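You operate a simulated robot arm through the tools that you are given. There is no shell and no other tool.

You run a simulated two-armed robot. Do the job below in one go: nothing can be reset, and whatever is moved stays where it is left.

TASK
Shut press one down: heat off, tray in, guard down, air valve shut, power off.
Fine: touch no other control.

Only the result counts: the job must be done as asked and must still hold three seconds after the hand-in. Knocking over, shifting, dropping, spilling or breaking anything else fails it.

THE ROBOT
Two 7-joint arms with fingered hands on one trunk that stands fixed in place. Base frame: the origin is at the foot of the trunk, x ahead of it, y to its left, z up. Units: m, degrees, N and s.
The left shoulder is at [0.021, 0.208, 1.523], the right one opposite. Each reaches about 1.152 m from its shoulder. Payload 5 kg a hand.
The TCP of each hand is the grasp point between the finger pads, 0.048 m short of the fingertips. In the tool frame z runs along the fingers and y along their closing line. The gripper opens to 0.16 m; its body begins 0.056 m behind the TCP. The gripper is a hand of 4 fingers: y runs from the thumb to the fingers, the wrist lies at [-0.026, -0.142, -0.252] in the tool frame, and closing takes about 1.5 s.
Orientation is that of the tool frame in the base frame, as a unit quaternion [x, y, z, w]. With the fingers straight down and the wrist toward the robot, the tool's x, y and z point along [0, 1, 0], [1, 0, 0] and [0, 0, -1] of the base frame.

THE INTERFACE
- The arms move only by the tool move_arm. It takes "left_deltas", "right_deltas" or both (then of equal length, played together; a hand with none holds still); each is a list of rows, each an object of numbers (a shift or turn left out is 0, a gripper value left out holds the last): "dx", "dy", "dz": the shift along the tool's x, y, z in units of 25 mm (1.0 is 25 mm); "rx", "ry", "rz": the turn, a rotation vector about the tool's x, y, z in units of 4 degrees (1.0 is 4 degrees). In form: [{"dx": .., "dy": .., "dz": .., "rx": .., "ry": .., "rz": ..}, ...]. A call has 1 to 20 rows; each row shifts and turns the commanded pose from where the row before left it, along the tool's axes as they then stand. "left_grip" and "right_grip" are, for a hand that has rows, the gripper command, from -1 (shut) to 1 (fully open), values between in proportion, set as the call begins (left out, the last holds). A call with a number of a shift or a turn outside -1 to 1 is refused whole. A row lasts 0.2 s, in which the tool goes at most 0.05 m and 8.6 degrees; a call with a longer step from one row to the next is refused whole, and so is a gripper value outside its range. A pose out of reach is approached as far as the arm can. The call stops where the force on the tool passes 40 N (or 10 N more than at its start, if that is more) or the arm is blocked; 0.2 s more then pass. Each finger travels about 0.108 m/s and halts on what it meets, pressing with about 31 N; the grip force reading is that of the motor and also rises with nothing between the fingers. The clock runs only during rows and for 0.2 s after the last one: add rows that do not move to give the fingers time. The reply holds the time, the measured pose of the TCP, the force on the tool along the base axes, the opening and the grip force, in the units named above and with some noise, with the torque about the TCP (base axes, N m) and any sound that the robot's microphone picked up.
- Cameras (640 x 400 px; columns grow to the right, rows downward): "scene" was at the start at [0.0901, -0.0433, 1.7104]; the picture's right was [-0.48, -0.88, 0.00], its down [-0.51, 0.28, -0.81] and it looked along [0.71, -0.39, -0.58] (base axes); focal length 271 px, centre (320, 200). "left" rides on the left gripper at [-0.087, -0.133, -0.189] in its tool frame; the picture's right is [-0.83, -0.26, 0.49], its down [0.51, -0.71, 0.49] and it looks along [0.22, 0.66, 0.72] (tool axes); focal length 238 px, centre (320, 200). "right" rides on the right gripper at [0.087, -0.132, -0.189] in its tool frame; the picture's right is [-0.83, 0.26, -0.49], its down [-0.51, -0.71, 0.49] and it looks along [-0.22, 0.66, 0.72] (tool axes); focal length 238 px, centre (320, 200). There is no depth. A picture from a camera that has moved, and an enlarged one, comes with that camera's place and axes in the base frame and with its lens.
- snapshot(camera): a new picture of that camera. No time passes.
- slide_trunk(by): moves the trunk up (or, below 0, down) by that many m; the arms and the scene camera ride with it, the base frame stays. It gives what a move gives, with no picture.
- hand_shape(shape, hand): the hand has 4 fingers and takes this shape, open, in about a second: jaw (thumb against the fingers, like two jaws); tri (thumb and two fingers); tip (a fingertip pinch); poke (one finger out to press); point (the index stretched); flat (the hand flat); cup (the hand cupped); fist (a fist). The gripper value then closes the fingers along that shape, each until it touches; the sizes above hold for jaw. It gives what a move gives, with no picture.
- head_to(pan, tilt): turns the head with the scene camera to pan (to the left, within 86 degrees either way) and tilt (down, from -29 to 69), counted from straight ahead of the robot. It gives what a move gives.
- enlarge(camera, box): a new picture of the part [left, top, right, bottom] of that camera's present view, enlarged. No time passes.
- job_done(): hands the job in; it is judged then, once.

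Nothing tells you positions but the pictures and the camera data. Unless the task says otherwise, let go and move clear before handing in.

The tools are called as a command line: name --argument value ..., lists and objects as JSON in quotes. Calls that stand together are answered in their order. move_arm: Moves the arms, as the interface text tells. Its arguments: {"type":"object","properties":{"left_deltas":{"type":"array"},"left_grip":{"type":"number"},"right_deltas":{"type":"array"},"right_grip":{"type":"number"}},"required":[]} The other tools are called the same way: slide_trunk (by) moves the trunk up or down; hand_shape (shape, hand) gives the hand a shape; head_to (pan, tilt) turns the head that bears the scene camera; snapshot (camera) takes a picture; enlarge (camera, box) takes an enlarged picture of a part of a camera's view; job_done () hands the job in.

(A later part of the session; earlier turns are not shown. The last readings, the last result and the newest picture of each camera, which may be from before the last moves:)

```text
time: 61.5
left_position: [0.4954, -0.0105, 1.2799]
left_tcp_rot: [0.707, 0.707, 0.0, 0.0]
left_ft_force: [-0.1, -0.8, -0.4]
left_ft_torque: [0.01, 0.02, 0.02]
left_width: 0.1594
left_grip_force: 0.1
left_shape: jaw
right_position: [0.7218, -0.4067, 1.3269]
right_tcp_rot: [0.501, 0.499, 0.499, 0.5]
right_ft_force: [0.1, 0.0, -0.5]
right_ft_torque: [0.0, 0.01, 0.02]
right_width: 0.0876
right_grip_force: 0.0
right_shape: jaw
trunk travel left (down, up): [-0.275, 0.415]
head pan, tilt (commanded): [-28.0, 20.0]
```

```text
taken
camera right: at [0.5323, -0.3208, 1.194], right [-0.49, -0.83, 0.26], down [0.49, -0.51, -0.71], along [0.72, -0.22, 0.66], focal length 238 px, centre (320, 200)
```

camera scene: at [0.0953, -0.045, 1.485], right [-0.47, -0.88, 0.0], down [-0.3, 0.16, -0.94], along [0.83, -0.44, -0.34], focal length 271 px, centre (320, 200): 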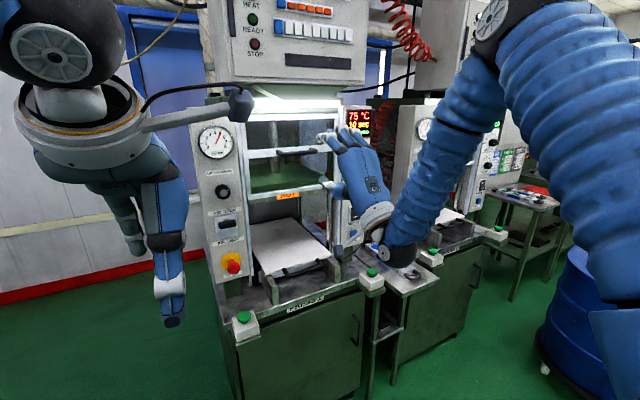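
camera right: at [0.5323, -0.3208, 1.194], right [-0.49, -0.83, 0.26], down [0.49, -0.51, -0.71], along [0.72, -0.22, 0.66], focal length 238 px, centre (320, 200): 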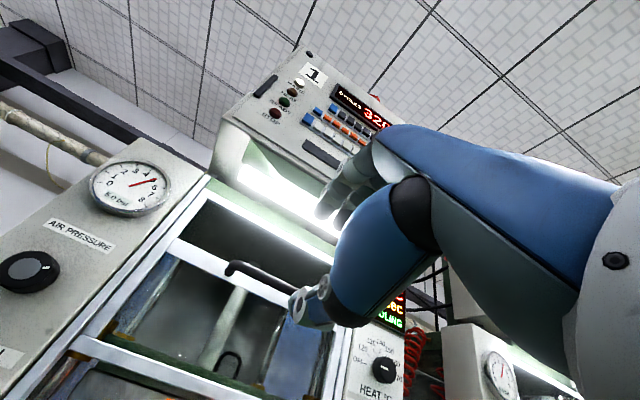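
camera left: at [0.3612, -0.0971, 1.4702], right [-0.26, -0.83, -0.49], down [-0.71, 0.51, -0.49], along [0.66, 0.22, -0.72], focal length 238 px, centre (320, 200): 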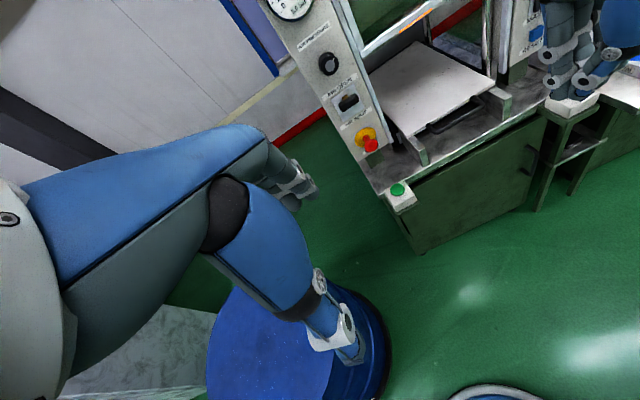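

The hand points at the guard bar with thumb below and fingers above. I centre it on y -0.395 and move forward to just before the bar.

move_arm --right_deltas '[{"dx": 0.44, "dy": 0.12, "dz": 0.8}, {"dz": 0.8}, {"dz": 0.8}, {"dz": 0.8}]'

enlarge --camera "scene" --box '[230, 110, 390, 210]'

snapshot --camera "right"

```text
time: 62.5
left_position: [0.4964, -0.0113, 1.2807]
left_tcp_rot: [0.707, 0.707, 0.0, 0.0]
left_ft_force: [0.7, -0.8, 0.4]
left_ft_torque: [0.04, 0.06, 0.0]
left_width: 0.1598
left_grip_force: 0.0
left_shape: jaw
right_position: [0.8019, -0.3961, 1.331]
right_tcp_rot: [0.5, 0.5, 0.5, 0.5]
right_ft_force: [-0.7, 0.1, 0.3]
right_ft_torque: [0.0, -0.04, 0.02]
right_width: 0.088
right_grip_force: 0.0
right_shape: jaw
trunk travel left (down, up): [-0.275, 0.415]
head pan, tilt (commanded): [-28.0, 20.0]
```

```text
4.00 times, centred on (310, 160) of scene
camera zoom: at [0.0959, -0.045, 1.4849], right [-0.47, -0.88, 0.0], down [-0.3, 0.16, -0.94], along [0.83, -0.44, -0.34], focal length 1084 px, centre (360, 360)
```

zoom: 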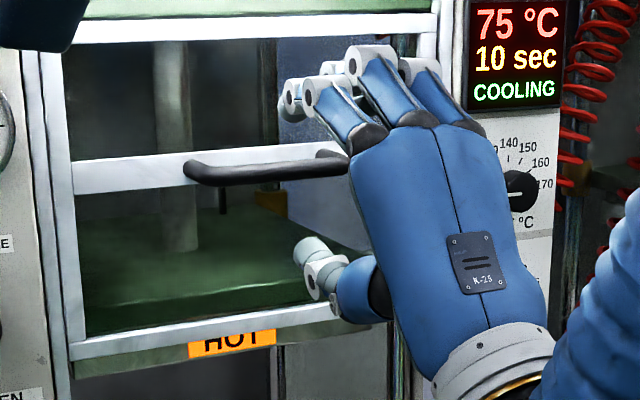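

```text
taken
camera right: at [0.6135, -0.31, 1.1974], right [-0.49, -0.83, 0.26], down [0.49, -0.51, -0.71], along [0.72, -0.22, 0.65], focal length 238 px, centre (320, 200)
```

right: 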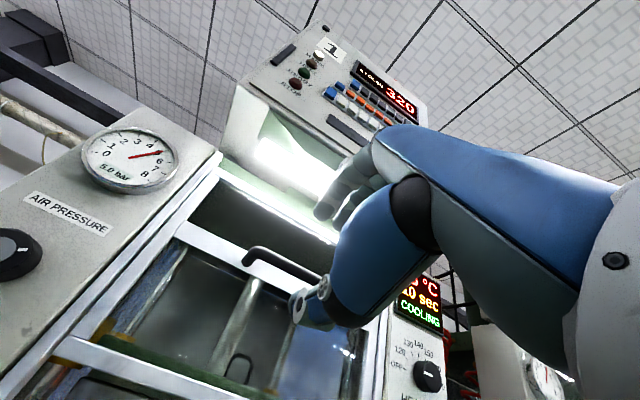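

The bar lies between the open fingers and thumb. I move in 72 mm so the bar is inside the grip, tips short of the guard rail.

move_arm --right_deltas '[{"dz": 0.7}, {"dz": 0.7}, {"dz": 0.7}, {"dz": 0.7}]'

enlarge --camera "scene" --box '[230, 110, 390, 210]'

enlarge --camera "right" --box '[160, 140, 480, 340]'

```text
time: 63.5
left_position: [0.4958, -0.0098, 1.2805]
left_tcp_rot: [0.707, 0.707, 0.0, 0.0]
left_ft_force: [-0.1, -0.3, -0.7]
left_ft_torque: [-0.02, 0.04, 0.01]
left_width: 0.16
left_grip_force: 0.1
left_shape: jaw
right_position: [0.8724, -0.395, 1.3308]
right_tcp_rot: [0.501, 0.5, 0.5, 0.499]
right_ft_force: [1.5, -0.5, 0.2]
right_ft_torque: [0.0, -0.03, 0.01]
right_width: 0.0877
right_grip_force: 0.0
right_shape: jaw
trunk travel left (down, up): [-0.275, 0.415]
head pan, tilt (commanded): [-28.0, 20.0]
```

```text
4.00 times, centred on (310, 160) of scene
camera zoom: at [0.0959, -0.0449, 1.4849], right [-0.47, -0.88, 0.0], down [-0.3, 0.16, -0.94], along [0.83, -0.44, -0.34], focal length 1084 px, centre (360, 360)
```

zoom: 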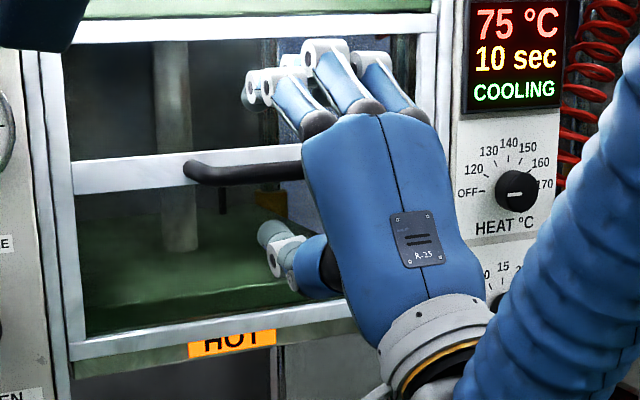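

```text
2.00 times, centred on (320, 240) of right
camera zoom: at [0.6833, -0.3092, 1.1976], right [-0.49, -0.83, 0.26], down [0.49, -0.51, -0.71], along [0.72, -0.22, 0.66], focal length 477 px, centre (320, 120)
```

zoom: 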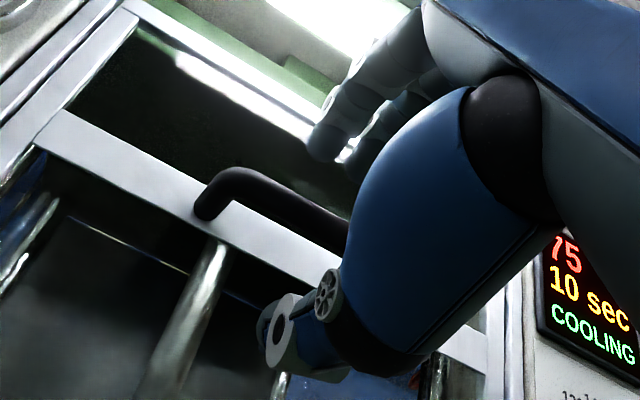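

The bar is inside the open hand. I close the grip on it.

move_arm --right_grip -1 --right_deltas '[{}, {}, {}, {}, {}, {}]'

enlarge --camera "scene" --box '[230, 110, 390, 210]'

enlarge --camera "right" --box '[160, 140, 480, 340]'

```text
time: 64.9
left_position: [0.4962, -0.0093, 1.2799]
left_tcp_rot: [0.707, 0.707, -0.001, 0.0]
left_ft_force: [0.0, 0.5, 0.3]
left_ft_torque: [-0.01, 0.0, 0.02]
left_width: 0.1599
left_grip_force: 0.1
left_shape: jaw
right_position: [0.8734, -0.3942, 1.3307]
right_tcp_rot: [0.501, 0.5, 0.499, 0.5]
right_ft_force: [8.7, -0.4, 0.6]
right_ft_torque: [-0.22, -0.05, -0.04]
right_width: 0.0067
right_grip_force: 31.4
right_shape: jaw
trunk travel left (down, up): [-0.275, 0.415]
head pan, tilt (commanded): [-28.0, 20.0]
```

```text
4.00 times, centred on (310, 160) of scene
camera zoom: at [0.0963, -0.0448, 1.4849], right [-0.47, -0.88, 0.0], down [-0.3, 0.16, -0.94], along [0.83, -0.44, -0.34], focal length 1084 px, centre (360, 360)
```

zoom: 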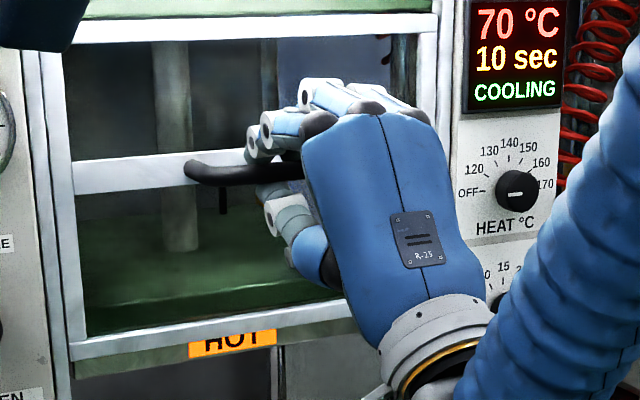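

```text
2.00 times, centred on (320, 240) of right
camera zoom: at [0.6835, -0.3091, 1.1973], right [-0.49, -0.83, 0.26], down [0.49, -0.51, -0.71], along [0.72, -0.22, 0.65], focal length 477 px, centre (320, 120)
```

zoom: 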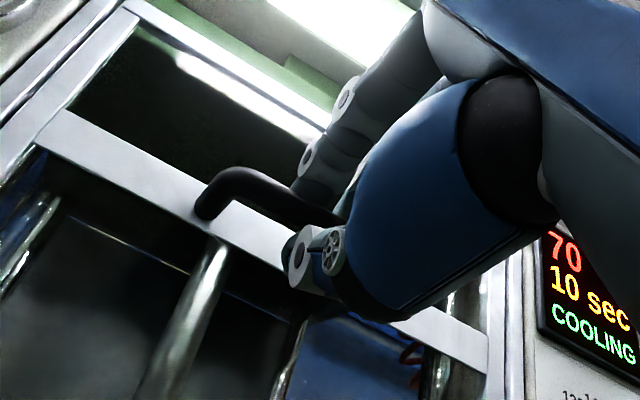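

The bar is gripped. I pull it down gently, first 40 mm.

move_arm --right_deltas '[{"dy": -0.3}, {"dy": -0.4}, {"dy": -0.4}, {"dy": -0.5}]'

enlarge --camera "scene" --box '[210, 110, 402, 230]'

```text
time: 65.9
left_position: [0.4979, -0.0117, 1.2817]
left_tcp_rot: [0.707, 0.707, -0.001, -0.001]
left_ft_force: [0.2, -0.1, -0.6]
left_ft_torque: [0.01, -0.02, -0.03]
left_width: 0.1597
left_grip_force: 0.0
left_shape: jaw
right_position: [0.8735, -0.3955, 1.2889]
right_tcp_rot: [0.501, 0.501, 0.499, 0.499]
right_ft_force: [13.1, 1.1, -0.3]
right_ft_torque: [-0.21, -0.06, 0.04]
right_width: 0.0071
right_grip_force: 30.7
right_shape: jaw
trunk travel left (down, up): [-0.275, 0.415]
head pan, tilt (commanded): [-28.0, 20.0]
```

```text
3.33 times, centred on (306, 170) of scene
camera zoom: at [0.0968, -0.0448, 1.4848], right [-0.47, -0.88, 0.0], down [-0.3, 0.16, -0.94], along [0.83, -0.44, -0.34], focal length 903 px, centre (367, 300)
```

zoom: 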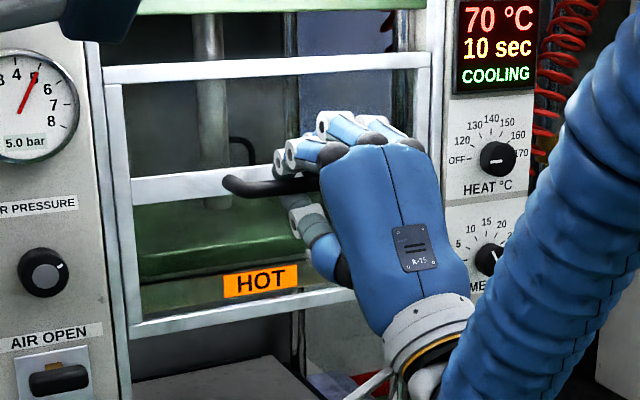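

The guard follows smoothly. I continue down, easing 2 mm forward to relieve the pull.

move_arm --right_deltas '[{"dy": -0.6, "dz": 0.05}, {"dy": -0.6, "dz": 0.05}, {"dy": -0.6}, {"dy": -0.6}, {"dy": -0.6}, {"dy": -0.6}, {"dy": -0.6}, {"dy": -0.5}]'

enlarge --camera "scene" --box '[200, 110, 424, 250]'

enlarge --camera "left" --box '[380, 0, 640, 220]'

```text
time: 67.7
left_position: [0.4955, -0.0112, 1.2815]
left_tcp_rot: [0.707, 0.707, 0.0, 0.0]
left_ft_force: [2.2, -0.7, -0.4]
left_ft_torque: [0.04, 0.0, -0.01]
left_width: 0.1597
left_grip_force: 0.1
left_shape: jaw
right_position: [0.8718, -0.395, 1.1725]
right_tcp_rot: [0.501, 0.501, 0.499, 0.499]
right_ft_force: [0.2, 5.7, 0.0]
right_ft_torque: [-0.24, -0.01, 0.11]
right_width: 0.0074
right_grip_force: 30.9
right_shape: jaw
trunk travel left (down, up): [-0.275, 0.415]
head pan, tilt (commanded): [-28.0, 20.0]
```

```text
2.86 times, centred on (312, 180) of scene
camera zoom: at [0.0952, -0.0444, 1.4849], right [-0.47, -0.88, 0.0], down [-0.3, 0.16, -0.94], along [0.83, -0.44, -0.34], focal length 774 px, centre (343, 257)
```

zoom: 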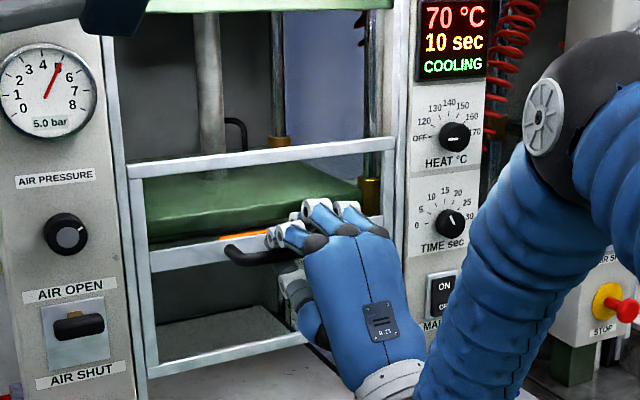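

```text
1.82 times, centred on (510, 110) of left
camera zoom: at [0.3623, -0.0971, 1.4698], right [-0.26, -0.83, -0.49], down [-0.71, 0.51, -0.49], along [0.66, 0.22, -0.72], focal length 433 px, centre (-26, 364)
```

zoom: 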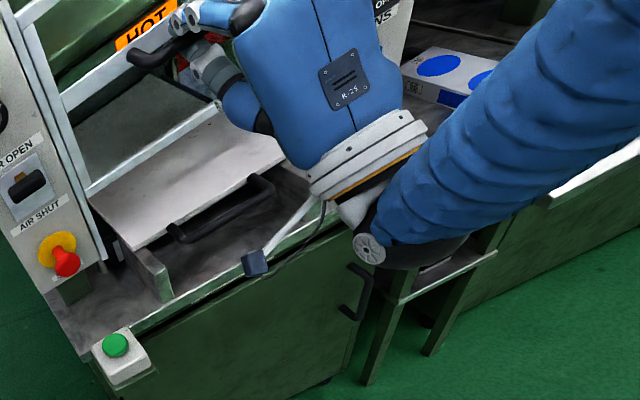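

The guard is more than half-way down and nothing is in the hand's way. I keep lowering it towards its stop.

move_arm --right_deltas '[{"dy": -0.5}, {"dy": -0.5}, {"dy": -0.5}, {"dy": -0.5}, {"dy": -0.5}, {"dy": -0.5}]'

enlarge --camera "scene" --box '[200, 140, 424, 280]'

enlarge --camera "left" --box '[380, 0, 640, 220]'

```text
time: 69.1
left_position: [0.4966, -0.0111, 1.281]
left_tcp_rot: [0.707, 0.707, 0.0, 0.0]
left_ft_force: [0.5, -1.0, -0.8]
left_ft_torque: [0.01, 0.01, 0.0]
left_width: 0.1596
left_grip_force: 0.0
left_shape: jaw
right_position: [0.8726, -0.3961, 1.0991]
right_tcp_rot: [0.501, 0.5, 0.499, 0.5]
right_ft_force: [-1.5, 6.6, 0.9]
right_ft_torque: [-0.26, -0.08, 0.08]
right_width: 0.0077
right_grip_force: 31.0
right_shape: jaw
trunk travel left (down, up): [-0.275, 0.415]
head pan, tilt (commanded): [-28.0, 20.0]
```

```text
2.86 times, centred on (312, 210) of scene
camera zoom: at [0.095, -0.0443, 1.485], right [-0.47, -0.88, 0.0], down [-0.3, 0.16, -0.94], along [0.83, -0.44, -0.34], focal length 774 px, centre (343, 171)
```

zoom: 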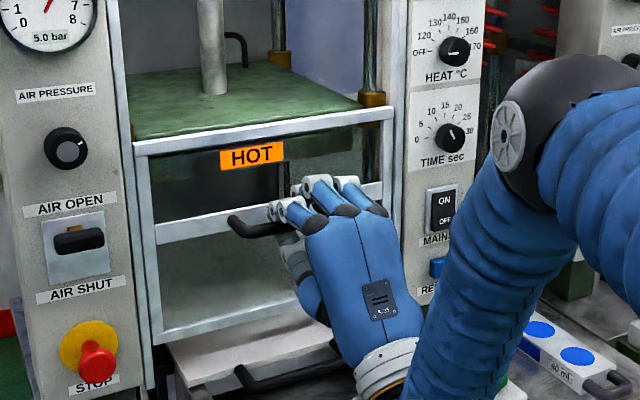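

```text
1.82 times, centred on (510, 110) of left
camera zoom: at [0.3621, -0.097, 1.4698], right [-0.26, -0.83, -0.49], down [-0.71, 0.51, -0.49], along [0.66, 0.22, -0.72], focal length 433 px, centre (-26, 364)
```

zoom: 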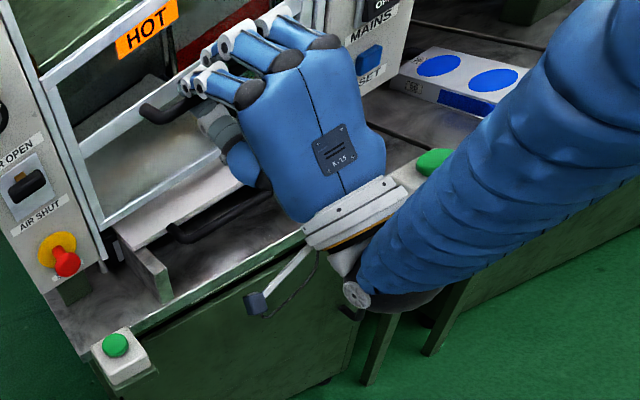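

About 5 cm remain between the guard's bottom rail and the tray level. I lower it in finer steps until it meets its stop.

move_arm --right_deltas '[{"dy": -0.3}, {"dy": -0.3}, {"dy": -0.3}, {"dy": -0.3}, {"dy": -0.3}, {"dy": -0.3}]'

enlarge --camera "scene" --box '[200, 140, 424, 280]'

enlarge --camera "left" --box '[380, 0, 640, 220]'

```text
time: 70.7
left_position: [0.4955, -0.0111, 1.2816]
left_tcp_rot: [0.707, 0.707, -0.001, 0.0]
left_ft_force: [0.1, 0.1, -0.1]
left_ft_torque: [0.09, 0.01, 0.0]
left_width: 0.1595
left_grip_force: 0.0
left_shape: jaw
right_position: [0.8751, -0.3951, 1.0639]
right_tcp_rot: [0.494, 0.496, 0.505, 0.504]
right_ft_force: [1.5, 3.3, 16.5]
right_ft_torque: [-0.19, -0.49, 0.08]
right_width: 0.007
right_grip_force: 30.9
right_shape: jaw
trunk travel left (down, up): [-0.275, 0.415]
head pan, tilt (commanded): [-28.0, 20.0]
stopped in row 6 (right hand): the force on the tool passed its limit at 41 N (the readings are from after the stop); the commanded pose is now the measured one
```

```text
2.86 times, centred on (312, 210) of scene
camera zoom: at [0.0944, -0.0445, 1.4849], right [-0.47, -0.88, 0.0], down [-0.3, 0.16, -0.94], along [0.83, -0.44, -0.34], focal length 774 px, centre (343, 171)
```

zoom: 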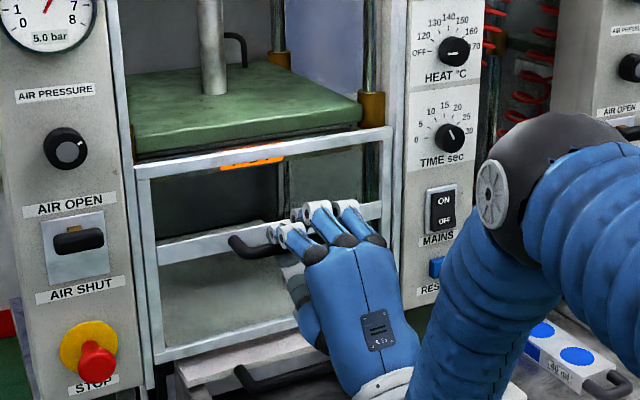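

```text
1.82 times, centred on (510, 110) of left
camera zoom: at [0.3616, -0.0972, 1.4697], right [-0.26, -0.83, -0.49], down [-0.71, 0.51, -0.49], along [0.66, 0.22, -0.72], focal length 433 px, centre (-26, 364)
```

zoom: 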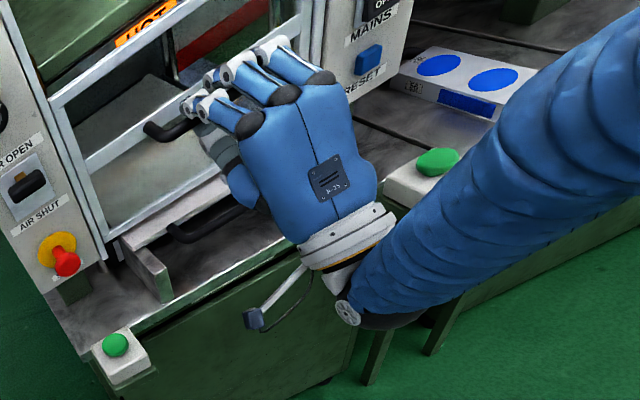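

The guard stopped with the bar at z 1.064, 0.267 m below where it began. I press a little further to check that it is truly at its stop.

move_arm --right_deltas '[{"dy": -0.15}, {"dy": -0.15}, {}]'

enlarge --camera "scene" --box '[230, 190, 342, 290]'

enlarge --camera "left" --box '[400, 20, 520, 120]'

snapshot --camera "right"

```text
time: 71.4
left_position: [0.495, -0.0102, 1.2816]
left_tcp_rot: [0.707, 0.707, 0.0, -0.001]
left_ft_force: [-0.3, 0.1, -0.3]
left_ft_torque: [0.05, 0.04, 0.01]
left_width: 0.1598
left_grip_force: 0.1
left_shape: jaw
right_position: [0.8759, -0.395, 1.0623]
right_tcp_rot: [0.493, 0.492, 0.507, 0.508]
right_ft_force: [-1.0, 3.4, 16.6]
right_ft_torque: [-0.19, -0.48, 0.15]
right_width: 0.0075
right_grip_force: 31.0
right_shape: jaw
trunk travel left (down, up): [-0.275, 0.415]
head pan, tilt (commanded): [-28.0, 20.0]
stopped in row 3 (right hand): the force on the tool passed its limit at 40 N (the readings are from after the stop); the commanded pose is now the measured one
```

```text
4.00 times, centred on (286, 240) of scene
camera zoom: at [0.0941, -0.0444, 1.4849], right [-0.47, -0.88, 0.0], down [-0.3, 0.16, -0.94], along [0.83, -0.44, -0.34], focal length 1084 px, centre (456, 40)
```

zoom: 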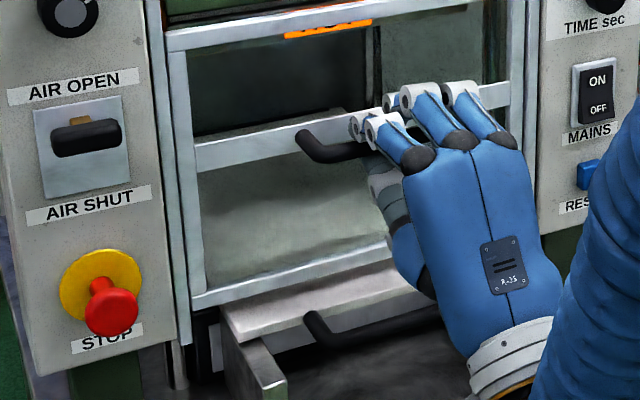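

```text
4.00 times, centred on (460, 70) of left
camera zoom: at [0.3613, -0.0971, 1.4697], right [-0.26, -0.83, -0.49], down [-0.71, 0.51, -0.49], along [0.66, 0.22, -0.72], focal length 953 px, centre (-240, 720)
```

zoom: 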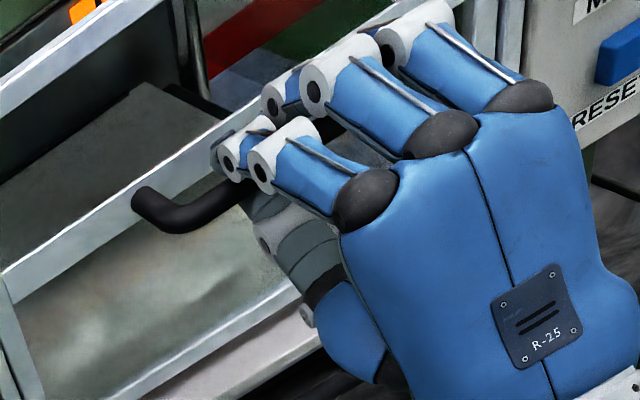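

```text
taken
camera right: at [0.6912, -0.3095, 0.923], right [-0.49, -0.83, 0.24], down [0.51, -0.51, -0.69], along [0.7, -0.22, 0.68], focal length 238 px, centre (320, 200)
```

right: 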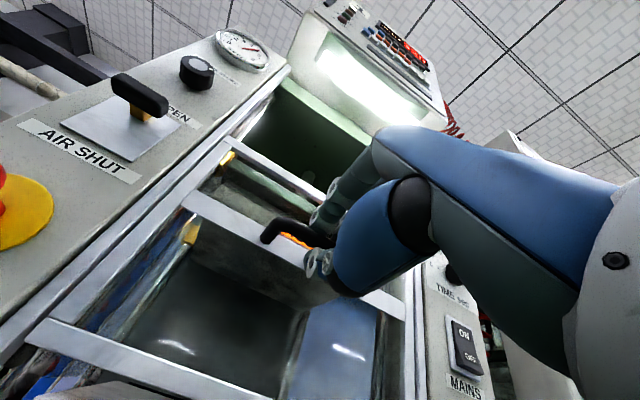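

The bar barely moved under 40 N, so the guard is fully down. I release it and back away, then check it stays down.

move_arm --right_grip 0.1 --right_deltas '[{}, {}, {}, {}, {}]'

move_arm --right_deltas '[{"dz": -0.5}, {"dz": -1}, {"dz": -1}, {"dz": -1}, {"dz": -1}, {"dz": -1}, {"dz": -1}]'

snapshot --camera "scene"

snapshot --camera "right"

```text
time: 72.6
left_position: [0.495, -0.0117, 1.2808]
left_tcp_rot: [0.707, 0.707, 0.0, 0.0]
left_ft_force: [0.6, 0.8, -0.5]
left_ft_torque: [0.0, 0.02, 0.02]
left_width: 0.1596
left_grip_force: 0.0
left_shape: jaw
right_position: [0.8772, -0.3975, 1.0578]
right_tcp_rot: [0.495, 0.494, 0.505, 0.506]
right_ft_force: [-1.0, 0.1, 1.2]
right_ft_torque: [-0.01, -0.01, 0.02]
right_width: 0.0873
right_grip_force: 0.1
right_shape: jaw
trunk travel left (down, up): [-0.275, 0.415]
head pan, tilt (commanded): [-28.0, 20.0]
```

```text
time: 74.2
left_position: [0.4954, -0.012, 1.281]
left_tcp_rot: [0.707, 0.707, 0.0, 0.0]
left_ft_force: [0.8, -0.5, 0.4]
left_ft_torque: [0.02, -0.08, 0.0]
left_width: 0.16
left_grip_force: 0.0
left_shape: jaw
right_position: [0.7131, -0.3971, 1.0553]
right_tcp_rot: [0.494, 0.494, 0.506, 0.506]
right_ft_force: [-0.3, 0.6, 0.4]
right_ft_torque: [-0.01, 0.05, -0.05]
right_width: 0.0877
right_grip_force: 0.0
right_shape: jaw
trunk travel left (down, up): [-0.275, 0.415]
head pan, tilt (commanded): [-28.0, 20.0]
```

```text
taken
camera scene: at [0.0943, -0.0453, 1.4851], right [-0.47, -0.88, 0.0], down [-0.3, 0.16, -0.94], along [0.83, -0.44, -0.34], focal length 271 px, centre (320, 200)
```

scene: 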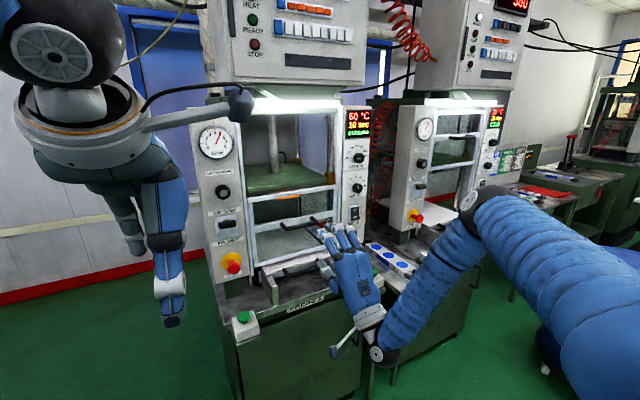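

```text
taken
camera right: at [0.5276, -0.3105, 0.9171], right [-0.49, -0.83, 0.25], down [0.51, -0.51, -0.7], along [0.71, -0.22, 0.67], focal length 238 px, centre (320, 200)
```

right: 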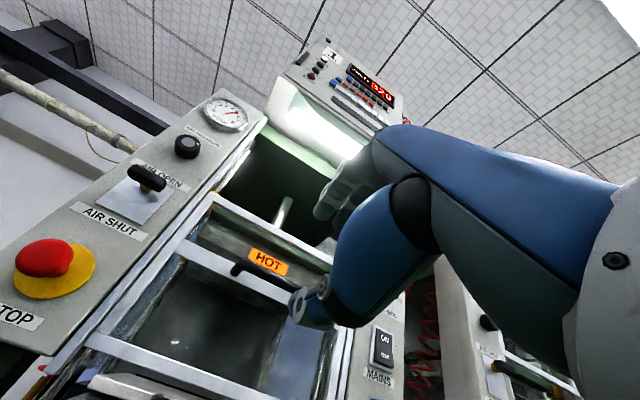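

The guard stays down by itself. Next the air lever on the left panel; I measure it from both cameras.

enlarge --camera "scene" --box '[200, 205, 264, 245]'

enlarge --camera "right" --box '[70, 140, 230, 240]'

enlarge --camera "left" --box '[310, 70, 406, 160]'

enlarge --camera "scene" --box '[390, 160, 454, 200]'

```text
10.00 times, centred on (232, 225) of scene
camera zoom: at [0.0943, -0.0453, 1.4851], right [-0.47, -0.88, 0.0], down [-0.3, 0.16, -0.94], along [0.83, -0.44, -0.34], focal length 2709 px, centre (1200, -50)
```

zoom: 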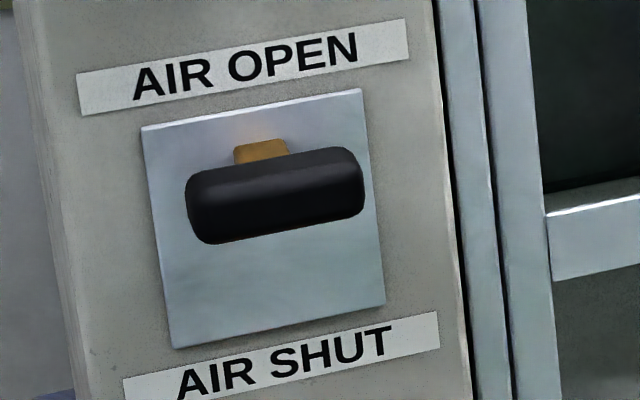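

```text
4.00 times, centred on (150, 190) of right
camera zoom: at [0.5276, -0.3105, 0.9171], right [-0.49, -0.83, 0.25], down [0.51, -0.51, -0.7], along [0.71, -0.22, 0.67], focal length 953 px, centre (1000, 240)
```

zoom: 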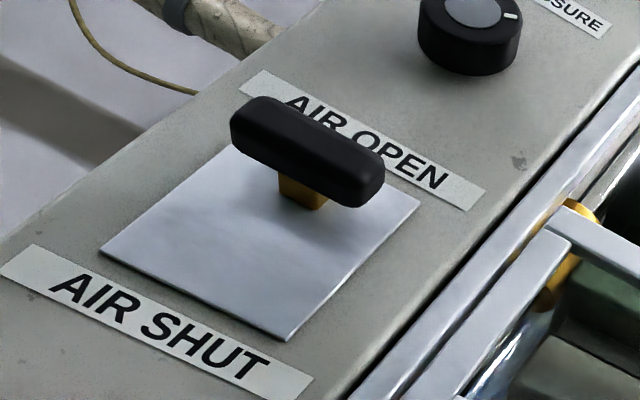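

```text
4.44 times, centred on (358, 115) of left
camera zoom: at [0.3613, -0.0979, 1.4701], right [-0.26, -0.83, -0.49], down [-0.71, 0.51, -0.49], along [0.66, 0.22, -0.72], focal length 1059 px, centre (151, 578)
```

zoom: 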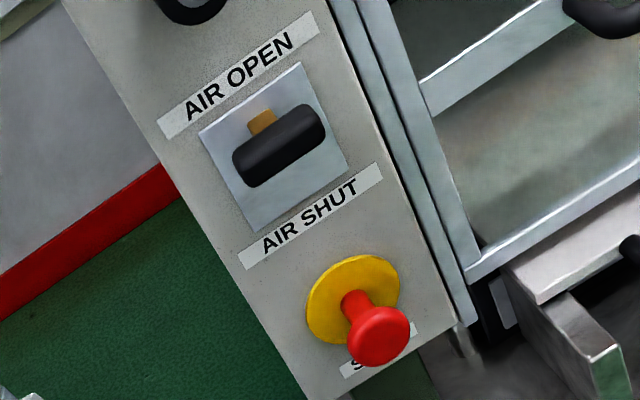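

```text
10.00 times, centred on (422, 180) of scene
camera zoom: at [0.0943, -0.0453, 1.4851], right [-0.47, -0.88, 0.0], down [-0.3, 0.16, -0.94], along [0.83, -0.44, -0.34], focal length 2709 px, centre (-700, 400)
```

zoom: 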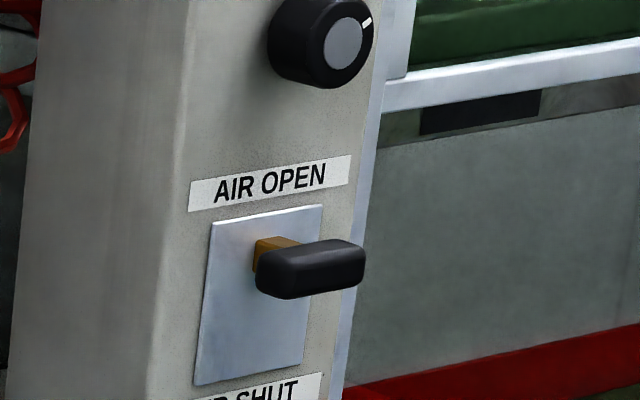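

The air paddle is at about [0.908, -0.151, 1.124] on a short stem, to be slid down along its plate (plate z 1.066–1.143); the red stop button's top is near z 1.01. I'll push it down from above with one finger, so I set the right hand to "poke" and look at its form.

hand_shape --hand "right" --shape "poke"

enlarge --camera "scene" --box '[280, 190, 440, 360]'

snapshot --camera "right"

enlarge --camera "left" --box '[480, 60, 640, 240]'

```text
time: 75.1
left_position: [0.4952, -0.0108, 1.2818]
left_tcp_rot: [0.707, 0.707, 0.001, 0.0]
left_ft_force: [0.0, 0.1, -0.2]
left_ft_torque: [-0.03, -0.02, 0.04]
left_width: 0.16
left_grip_force: 0.1
left_shape: jaw
right_position: [0.7127, -0.3972, 1.0539]
right_tcp_rot: [0.496, 0.494, 0.505, 0.506]
right_ft_force: [0.4, 0.6, 0.3]
right_ft_torque: [-0.01, -0.01, -0.01]
right_width: 0.0
right_grip_force: 0.1
right_shape: poke
trunk travel left (down, up): [-0.275, 0.415]
head pan, tilt (commanded): [-28.0, 20.0]
```

```text
2.35 times, centred on (360, 275) of scene
camera zoom: at [0.095, -0.045, 1.485], right [-0.47, -0.88, 0.0], down [-0.3, 0.16, -0.94], along [0.83, -0.44, -0.34], focal length 638 px, centre (226, 24)
```

zoom: 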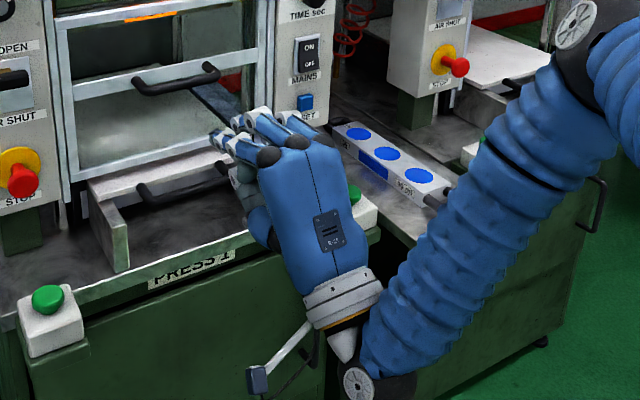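

```text
taken
camera right: at [0.5279, -0.3107, 0.9167], right [-0.49, -0.83, 0.25], down [0.5, -0.51, -0.7], along [0.71, -0.22, 0.67], focal length 238 px, centre (320, 200)
```

right: 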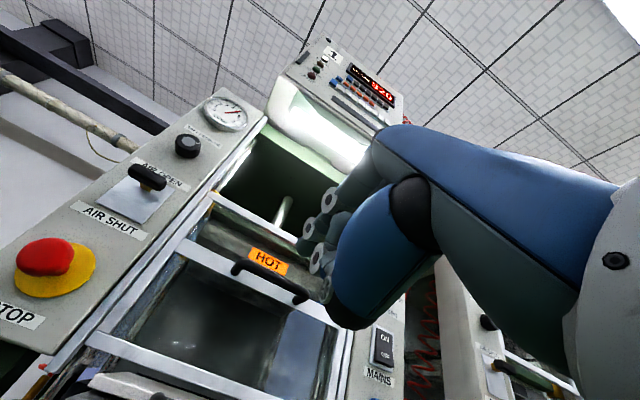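

```text
2.22 times, centred on (560, 150) of left
camera zoom: at [0.3621, -0.0977, 1.4698], right [-0.26, -0.83, -0.49], down [-0.71, 0.51, -0.49], along [0.66, 0.22, -0.72], focal length 530 px, centre (-213, 311)
```

zoom: 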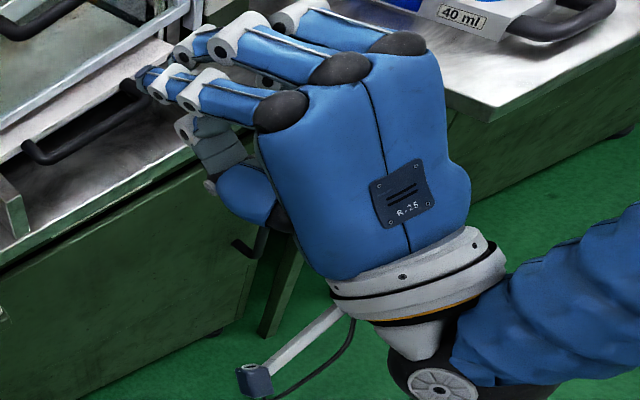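

In "poke" the index reaches only about 4 cm beyond the curled knuckles. I look at "point" too, which should give a longer straight index.

hand_shape --hand "right" --shape "point"

enlarge --camera "scene" --box '[280, 190, 440, 360]'

enlarge --camera "left" --box '[480, 60, 640, 240]'

snapshot --camera "right"

```text
time: 76.0
left_position: [0.4944, -0.0119, 1.2819]
left_tcp_rot: [0.707, 0.707, 0.0, 0.0]
left_ft_force: [0.3, 0.6, -0.2]
left_ft_torque: [0.01, 0.01, 0.04]
left_width: 0.1599
left_grip_force: 0.0
left_shape: jaw
right_position: [0.713, -0.3975, 1.0547]
right_tcp_rot: [0.495, 0.494, 0.505, 0.506]
right_ft_force: [0.8, -0.2, 0.2]
right_ft_torque: [0.03, 0.0, 0.0]
right_width: 0.0001
right_grip_force: 0.0
right_shape: point
trunk travel left (down, up): [-0.275, 0.415]
head pan, tilt (commanded): [-28.0, 20.0]
```

```text
2.35 times, centred on (360, 275) of scene
camera zoom: at [0.0951, -0.0449, 1.485], right [-0.47, -0.88, 0.0], down [-0.3, 0.16, -0.94], along [0.83, -0.44, -0.34], focal length 638 px, centre (226, 24)
```

zoom: 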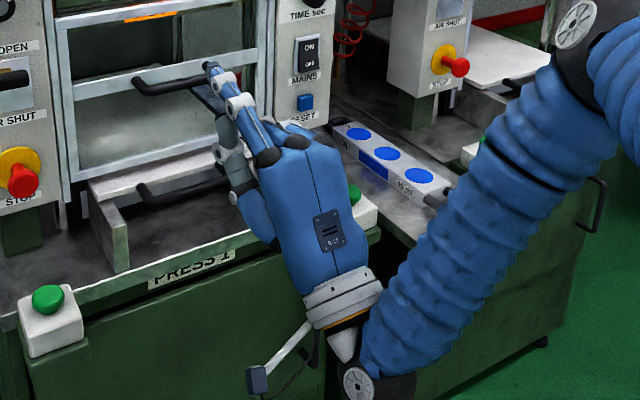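

```text
2.22 times, centred on (560, 150) of left
camera zoom: at [0.3622, -0.0976, 1.4698], right [-0.26, -0.83, -0.49], down [-0.71, 0.51, -0.49], along [0.66, 0.22, -0.72], focal length 530 px, centre (-213, 311)
```

zoom: 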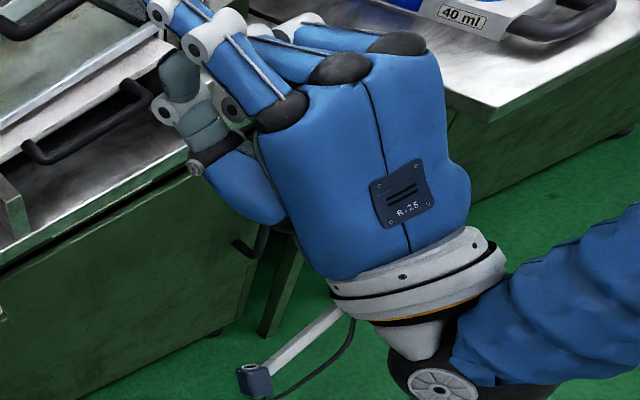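

```text
taken
camera right: at [0.528, -0.3106, 0.9166], right [-0.49, -0.83, 0.25], down [0.5, -0.51, -0.7], along [0.71, -0.22, 0.67], focal length 238 px, centre (320, 200)
```

right: 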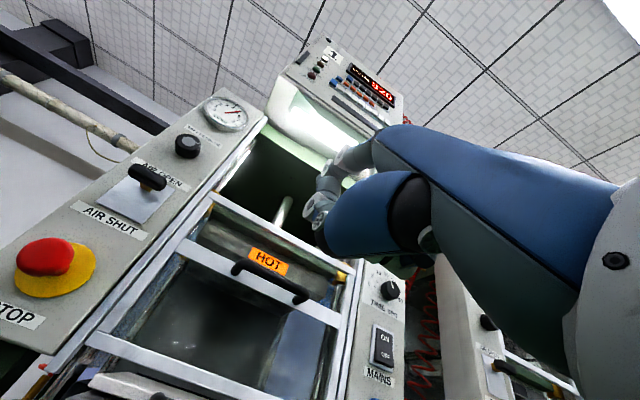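

"Point" sends the index steeply upward, while "poke" has a low, forward index tip (about 48 mm ahead of and 18 mm left of the TCP). I go back to "poke", move the left hand aside, and shift the right hand to a spot in front of and just above the air paddle.

hand_shape --hand "right" --shape "poke"

move_arm --left_deltas '[{"dx": 1}, {"dx": 1}, {"dx": 1}, {"dx": 1}, {"dx": 1}, {"dx": 1}]'

move_arm --right_deltas '[{"dx": 0.914, "dy": 0.46, "rx": 0.32}, {"dx": 0.914, "dy": 0.46}, {"dx": 0.914, "dy": 0.46}, {"dx": 0.914, "dy": 0.46}, {"dx": 0.914, "dy": 0.46}, {"dx": 0.914, "dy": 0.46}, {"dx": 0.914, "dy": 0.46}, {"dx": 0.914, "dy": 0.46}, {"dx": 0.914, "dy": 0.46}, {"dx": 0.914, "dy": 0.46}]'

snapshot --camera "scene"

snapshot --camera "right"

snapshot --camera "left"

```text
time: 76.9
left_position: [0.4966, -0.011, 1.2825]
left_tcp_rot: [0.707, 0.707, -0.001, 0.0]
left_ft_force: [-0.4, -0.6, -0.1]
left_ft_torque: [0.0, -0.03, -0.01]
left_width: 0.1598
left_grip_force: 0.1
left_shape: jaw
right_position: [0.7143, -0.3973, 1.0536]
right_tcp_rot: [0.495, 0.494, 0.505, 0.505]
right_ft_force: [-0.4, -0.2, 0.0]
right_ft_torque: [0.0, -0.02, 0.01]
right_width: 0.0
right_grip_force: 0.1
right_shape: poke
trunk travel left (down, up): [-0.275, 0.415]
head pan, tilt (commanded): [-28.0, 20.0]
```

```text
time: 78.3
left_position: [0.4952, 0.1406, 1.2808]
left_tcp_rot: [0.708, 0.706, 0.001, 0.0]
left_ft_force: [-0.1, 0.7, -0.2]
left_ft_torque: [-0.11, -0.02, 0.01]
left_width: 0.1597
left_grip_force: 0.0
left_shape: jaw
right_position: [0.7132, -0.3959, 1.0549]
right_tcp_rot: [0.495, 0.494, 0.505, 0.506]
right_ft_force: [0.5, 1.1, 0.6]
right_ft_torque: [0.02, 0.0, -0.05]
right_width: 0.0
right_grip_force: 0.1
right_shape: poke
trunk travel left (down, up): [-0.275, 0.415]
head pan, tilt (commanded): [-28.0, 20.0]
```

```text
time: 80.5
left_position: [0.4951, 0.1409, 1.2817]
left_tcp_rot: [0.707, 0.707, -0.001, 0.0]
left_ft_force: [0.5, 0.5, -1.0]
left_ft_torque: [-0.07, -0.02, -0.03]
left_width: 0.1598
left_grip_force: 0.0
left_shape: jaw
right_position: [0.714, -0.1676, 1.1676]
right_tcp_rot: [0.501, 0.5, 0.498, 0.501]
right_ft_force: [-0.3, -0.2, 0.4]
right_ft_torque: [-0.01, 0.0, -0.02]
right_width: 0.0
right_grip_force: 0.1
right_shape: poke
trunk travel left (down, up): [-0.275, 0.415]
head pan, tilt (commanded): [-28.0, 20.0]
```

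```text
taken
camera scene: at [0.095, -0.0437, 1.485], right [-0.47, -0.88, 0.0], down [-0.3, 0.16, -0.94], along [0.83, -0.44, -0.34], focal length 271 px, centre (320, 200)
```

scene: 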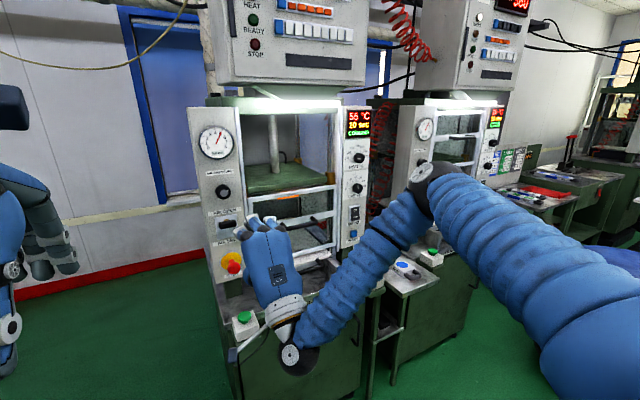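

```text
taken
camera right: at [0.5253, -0.0808, 1.0346], right [-0.49, -0.83, 0.26], down [0.49, -0.51, -0.71], along [0.72, -0.22, 0.66], focal length 238 px, centre (320, 200)
```

right: 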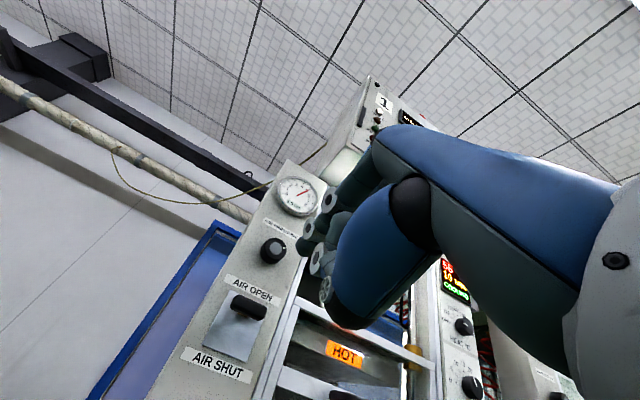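

```text
taken
camera left: at [0.3623, 0.0534, 1.4701], right [-0.26, -0.83, -0.49], down [-0.71, 0.51, -0.49], along [0.66, 0.22, -0.72], focal length 238 px, centre (320, 200)
```

left: 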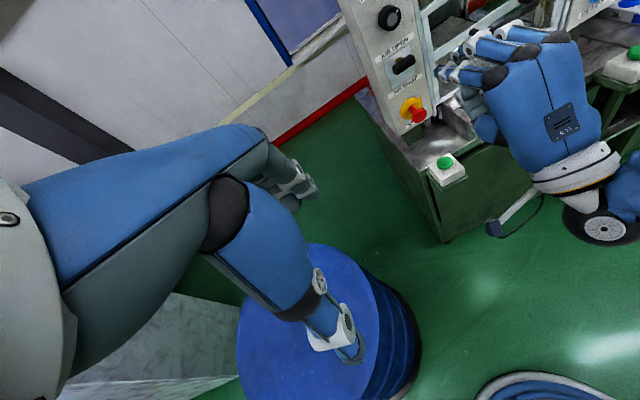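

The index points toward the air paddle. I enlarge the left and scene views to check the tip's height before moving in.

enlarge --camera "left" --box '[360, 0, 520, 130]'

enlarge --camera "scene" --box '[195, 170, 307, 290]'

```text
3.08 times, centred on (440, 65) of left
camera zoom: at [0.3623, 0.0534, 1.4701], right [-0.26, -0.83, -0.49], down [-0.71, 0.51, -0.49], along [0.66, 0.22, -0.72], focal length 733 px, centre (-49, 615)
```

zoom: 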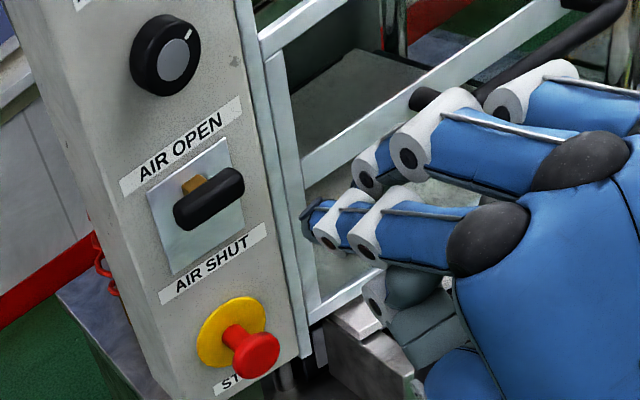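

```text
3.33 times, centred on (251, 230) of scene
camera zoom: at [0.095, -0.0437, 1.485], right [-0.47, -0.88, 0.0], down [-0.3, 0.16, -0.94], along [0.83, -0.44, -0.34], focal length 903 px, centre (550, 100)
```

zoom: 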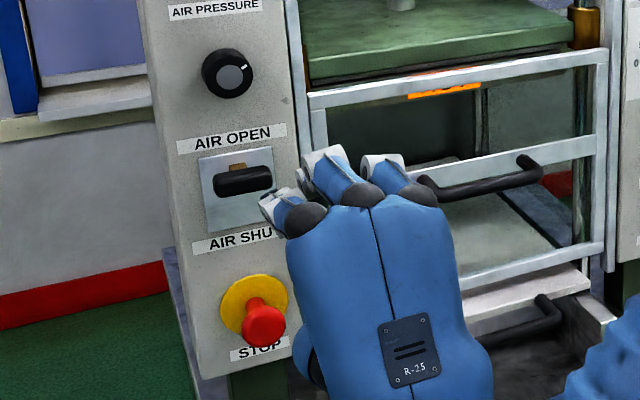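

The index tip is at about [0.769, -0.150, 1.163], 2 cm above the paddle's top and below the pressure knob. I advance it until it lies over the paddle.

move_arm --right_deltas '[{"dz": 0.9}, {"dz": 0.9}, {"dz": 0.9}, {"dz": 0.9}, {"dz": 0.7}, {"dz": 0.6}]'

enlarge --camera "left" --box '[360, 0, 520, 130]'

enlarge --camera "scene" --box '[195, 170, 307, 290]'

snapshot --camera "right"

```text
time: 81.9
left_position: [0.496, 0.1398, 1.2812]
left_tcp_rot: [0.708, 0.707, 0.0, 0.0]
left_ft_force: [0.8, 0.4, 0.5]
left_ft_torque: [-0.02, -0.01, -0.01]
left_width: 0.1598
left_grip_force: 0.1
left_shape: jaw
right_position: [0.8381, -0.1686, 1.1685]
right_tcp_rot: [0.5, 0.5, 0.5, 0.5]
right_ft_force: [-1.0, 0.6, -0.6]
right_ft_torque: [0.03, 0.01, 0.02]
right_width: 0.0001
right_grip_force: 0.0
right_shape: poke
trunk travel left (down, up): [-0.275, 0.415]
head pan, tilt (commanded): [-28.0, 20.0]
```

```text
3.08 times, centred on (440, 65) of left
camera zoom: at [0.3628, 0.0528, 1.47], right [-0.26, -0.83, -0.49], down [-0.71, 0.51, -0.49], along [0.66, 0.22, -0.72], focal length 733 px, centre (-49, 615)
```

zoom: 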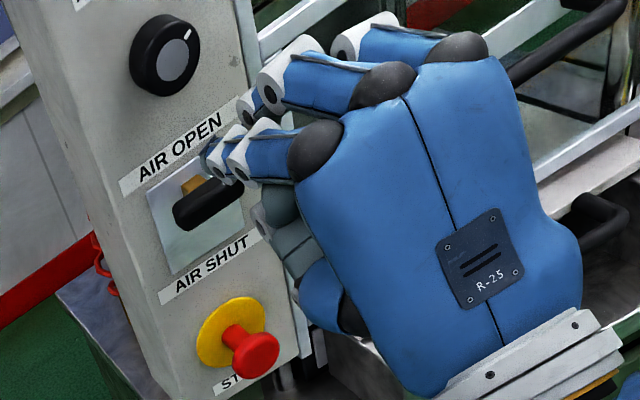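

```text
3.33 times, centred on (251, 230) of scene
camera zoom: at [0.0955, -0.0443, 1.485], right [-0.47, -0.88, 0.0], down [-0.3, 0.16, -0.94], along [0.83, -0.44, -0.34], focal length 903 px, centre (550, 100)
```

zoom: 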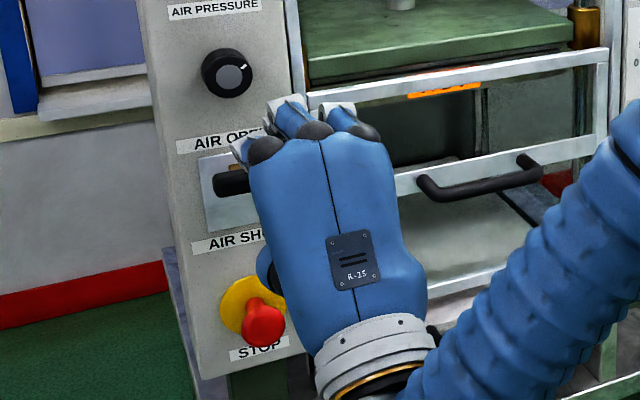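

```text
taken
camera right: at [0.6485, -0.0814, 1.0354], right [-0.49, -0.83, 0.26], down [0.49, -0.51, -0.71], along [0.72, -0.22, 0.65], focal length 238 px, centre (320, 200)
```

right: 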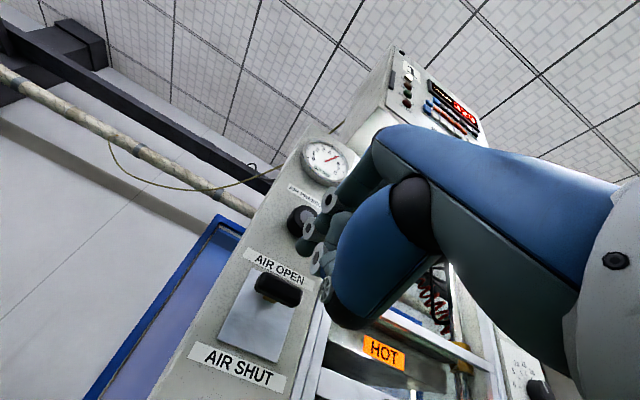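

The tip is at x 0.898 just above the paddle. I lower it 8 mm and slide in a further 18 mm, so it fully overlaps the paddle's top while the other fingers stay clear of the pressure knob.

move_arm --right_deltas '[{"dy": -0.32}, {"dz": 0.36}, {"dz": 0.36}]'

enlarge --camera "left" --box '[380, 0, 460, 65]'

enlarge --camera "right" --box '[180, 180, 380, 380]'

```text
time: 82.7
left_position: [0.4954, 0.1391, 1.2808]
left_tcp_rot: [0.707, 0.707, 0.0, 0.0]
left_ft_force: [0.0, -0.7, -0.5]
left_ft_torque: [-0.05, 0.04, -0.01]
left_width: 0.1599
left_grip_force: 0.0
left_shape: jaw
right_position: [0.8545, -0.1674, 1.1613]
right_tcp_rot: [0.501, 0.499, 0.499, 0.5]
right_ft_force: [-0.1, -0.4, -0.1]
right_ft_torque: [0.0, -0.02, -0.03]
right_width: 0.0001
right_grip_force: 0.1
right_shape: poke
trunk travel left (down, up): [-0.275, 0.415]
head pan, tilt (commanded): [-28.0, 20.0]
```

```text
6.15 times, centred on (420, 32) of left
camera zoom: at [0.3628, 0.0527, 1.47], right [-0.26, -0.83, -0.49], down [-0.71, 0.51, -0.49], along [0.66, 0.22, -0.72], focal length 1467 px, centre (-295, 1231)
```

zoom: 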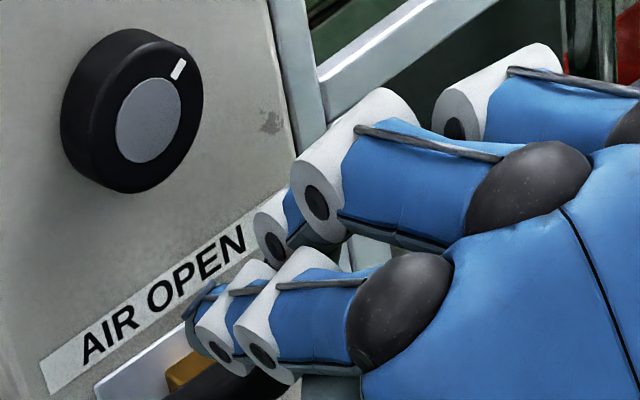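

```text
2.00 times, centred on (280, 280) of right
camera zoom: at [0.6662, -0.0813, 1.027], right [-0.49, -0.83, 0.26], down [0.49, -0.51, -0.71], along [0.72, -0.22, 0.66], focal length 477 px, centre (400, 40)
```

zoom: 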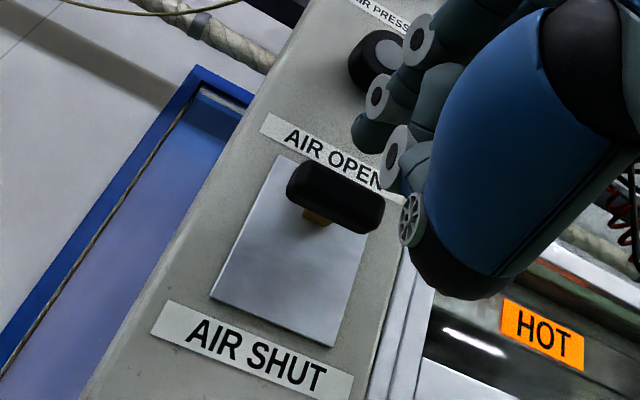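

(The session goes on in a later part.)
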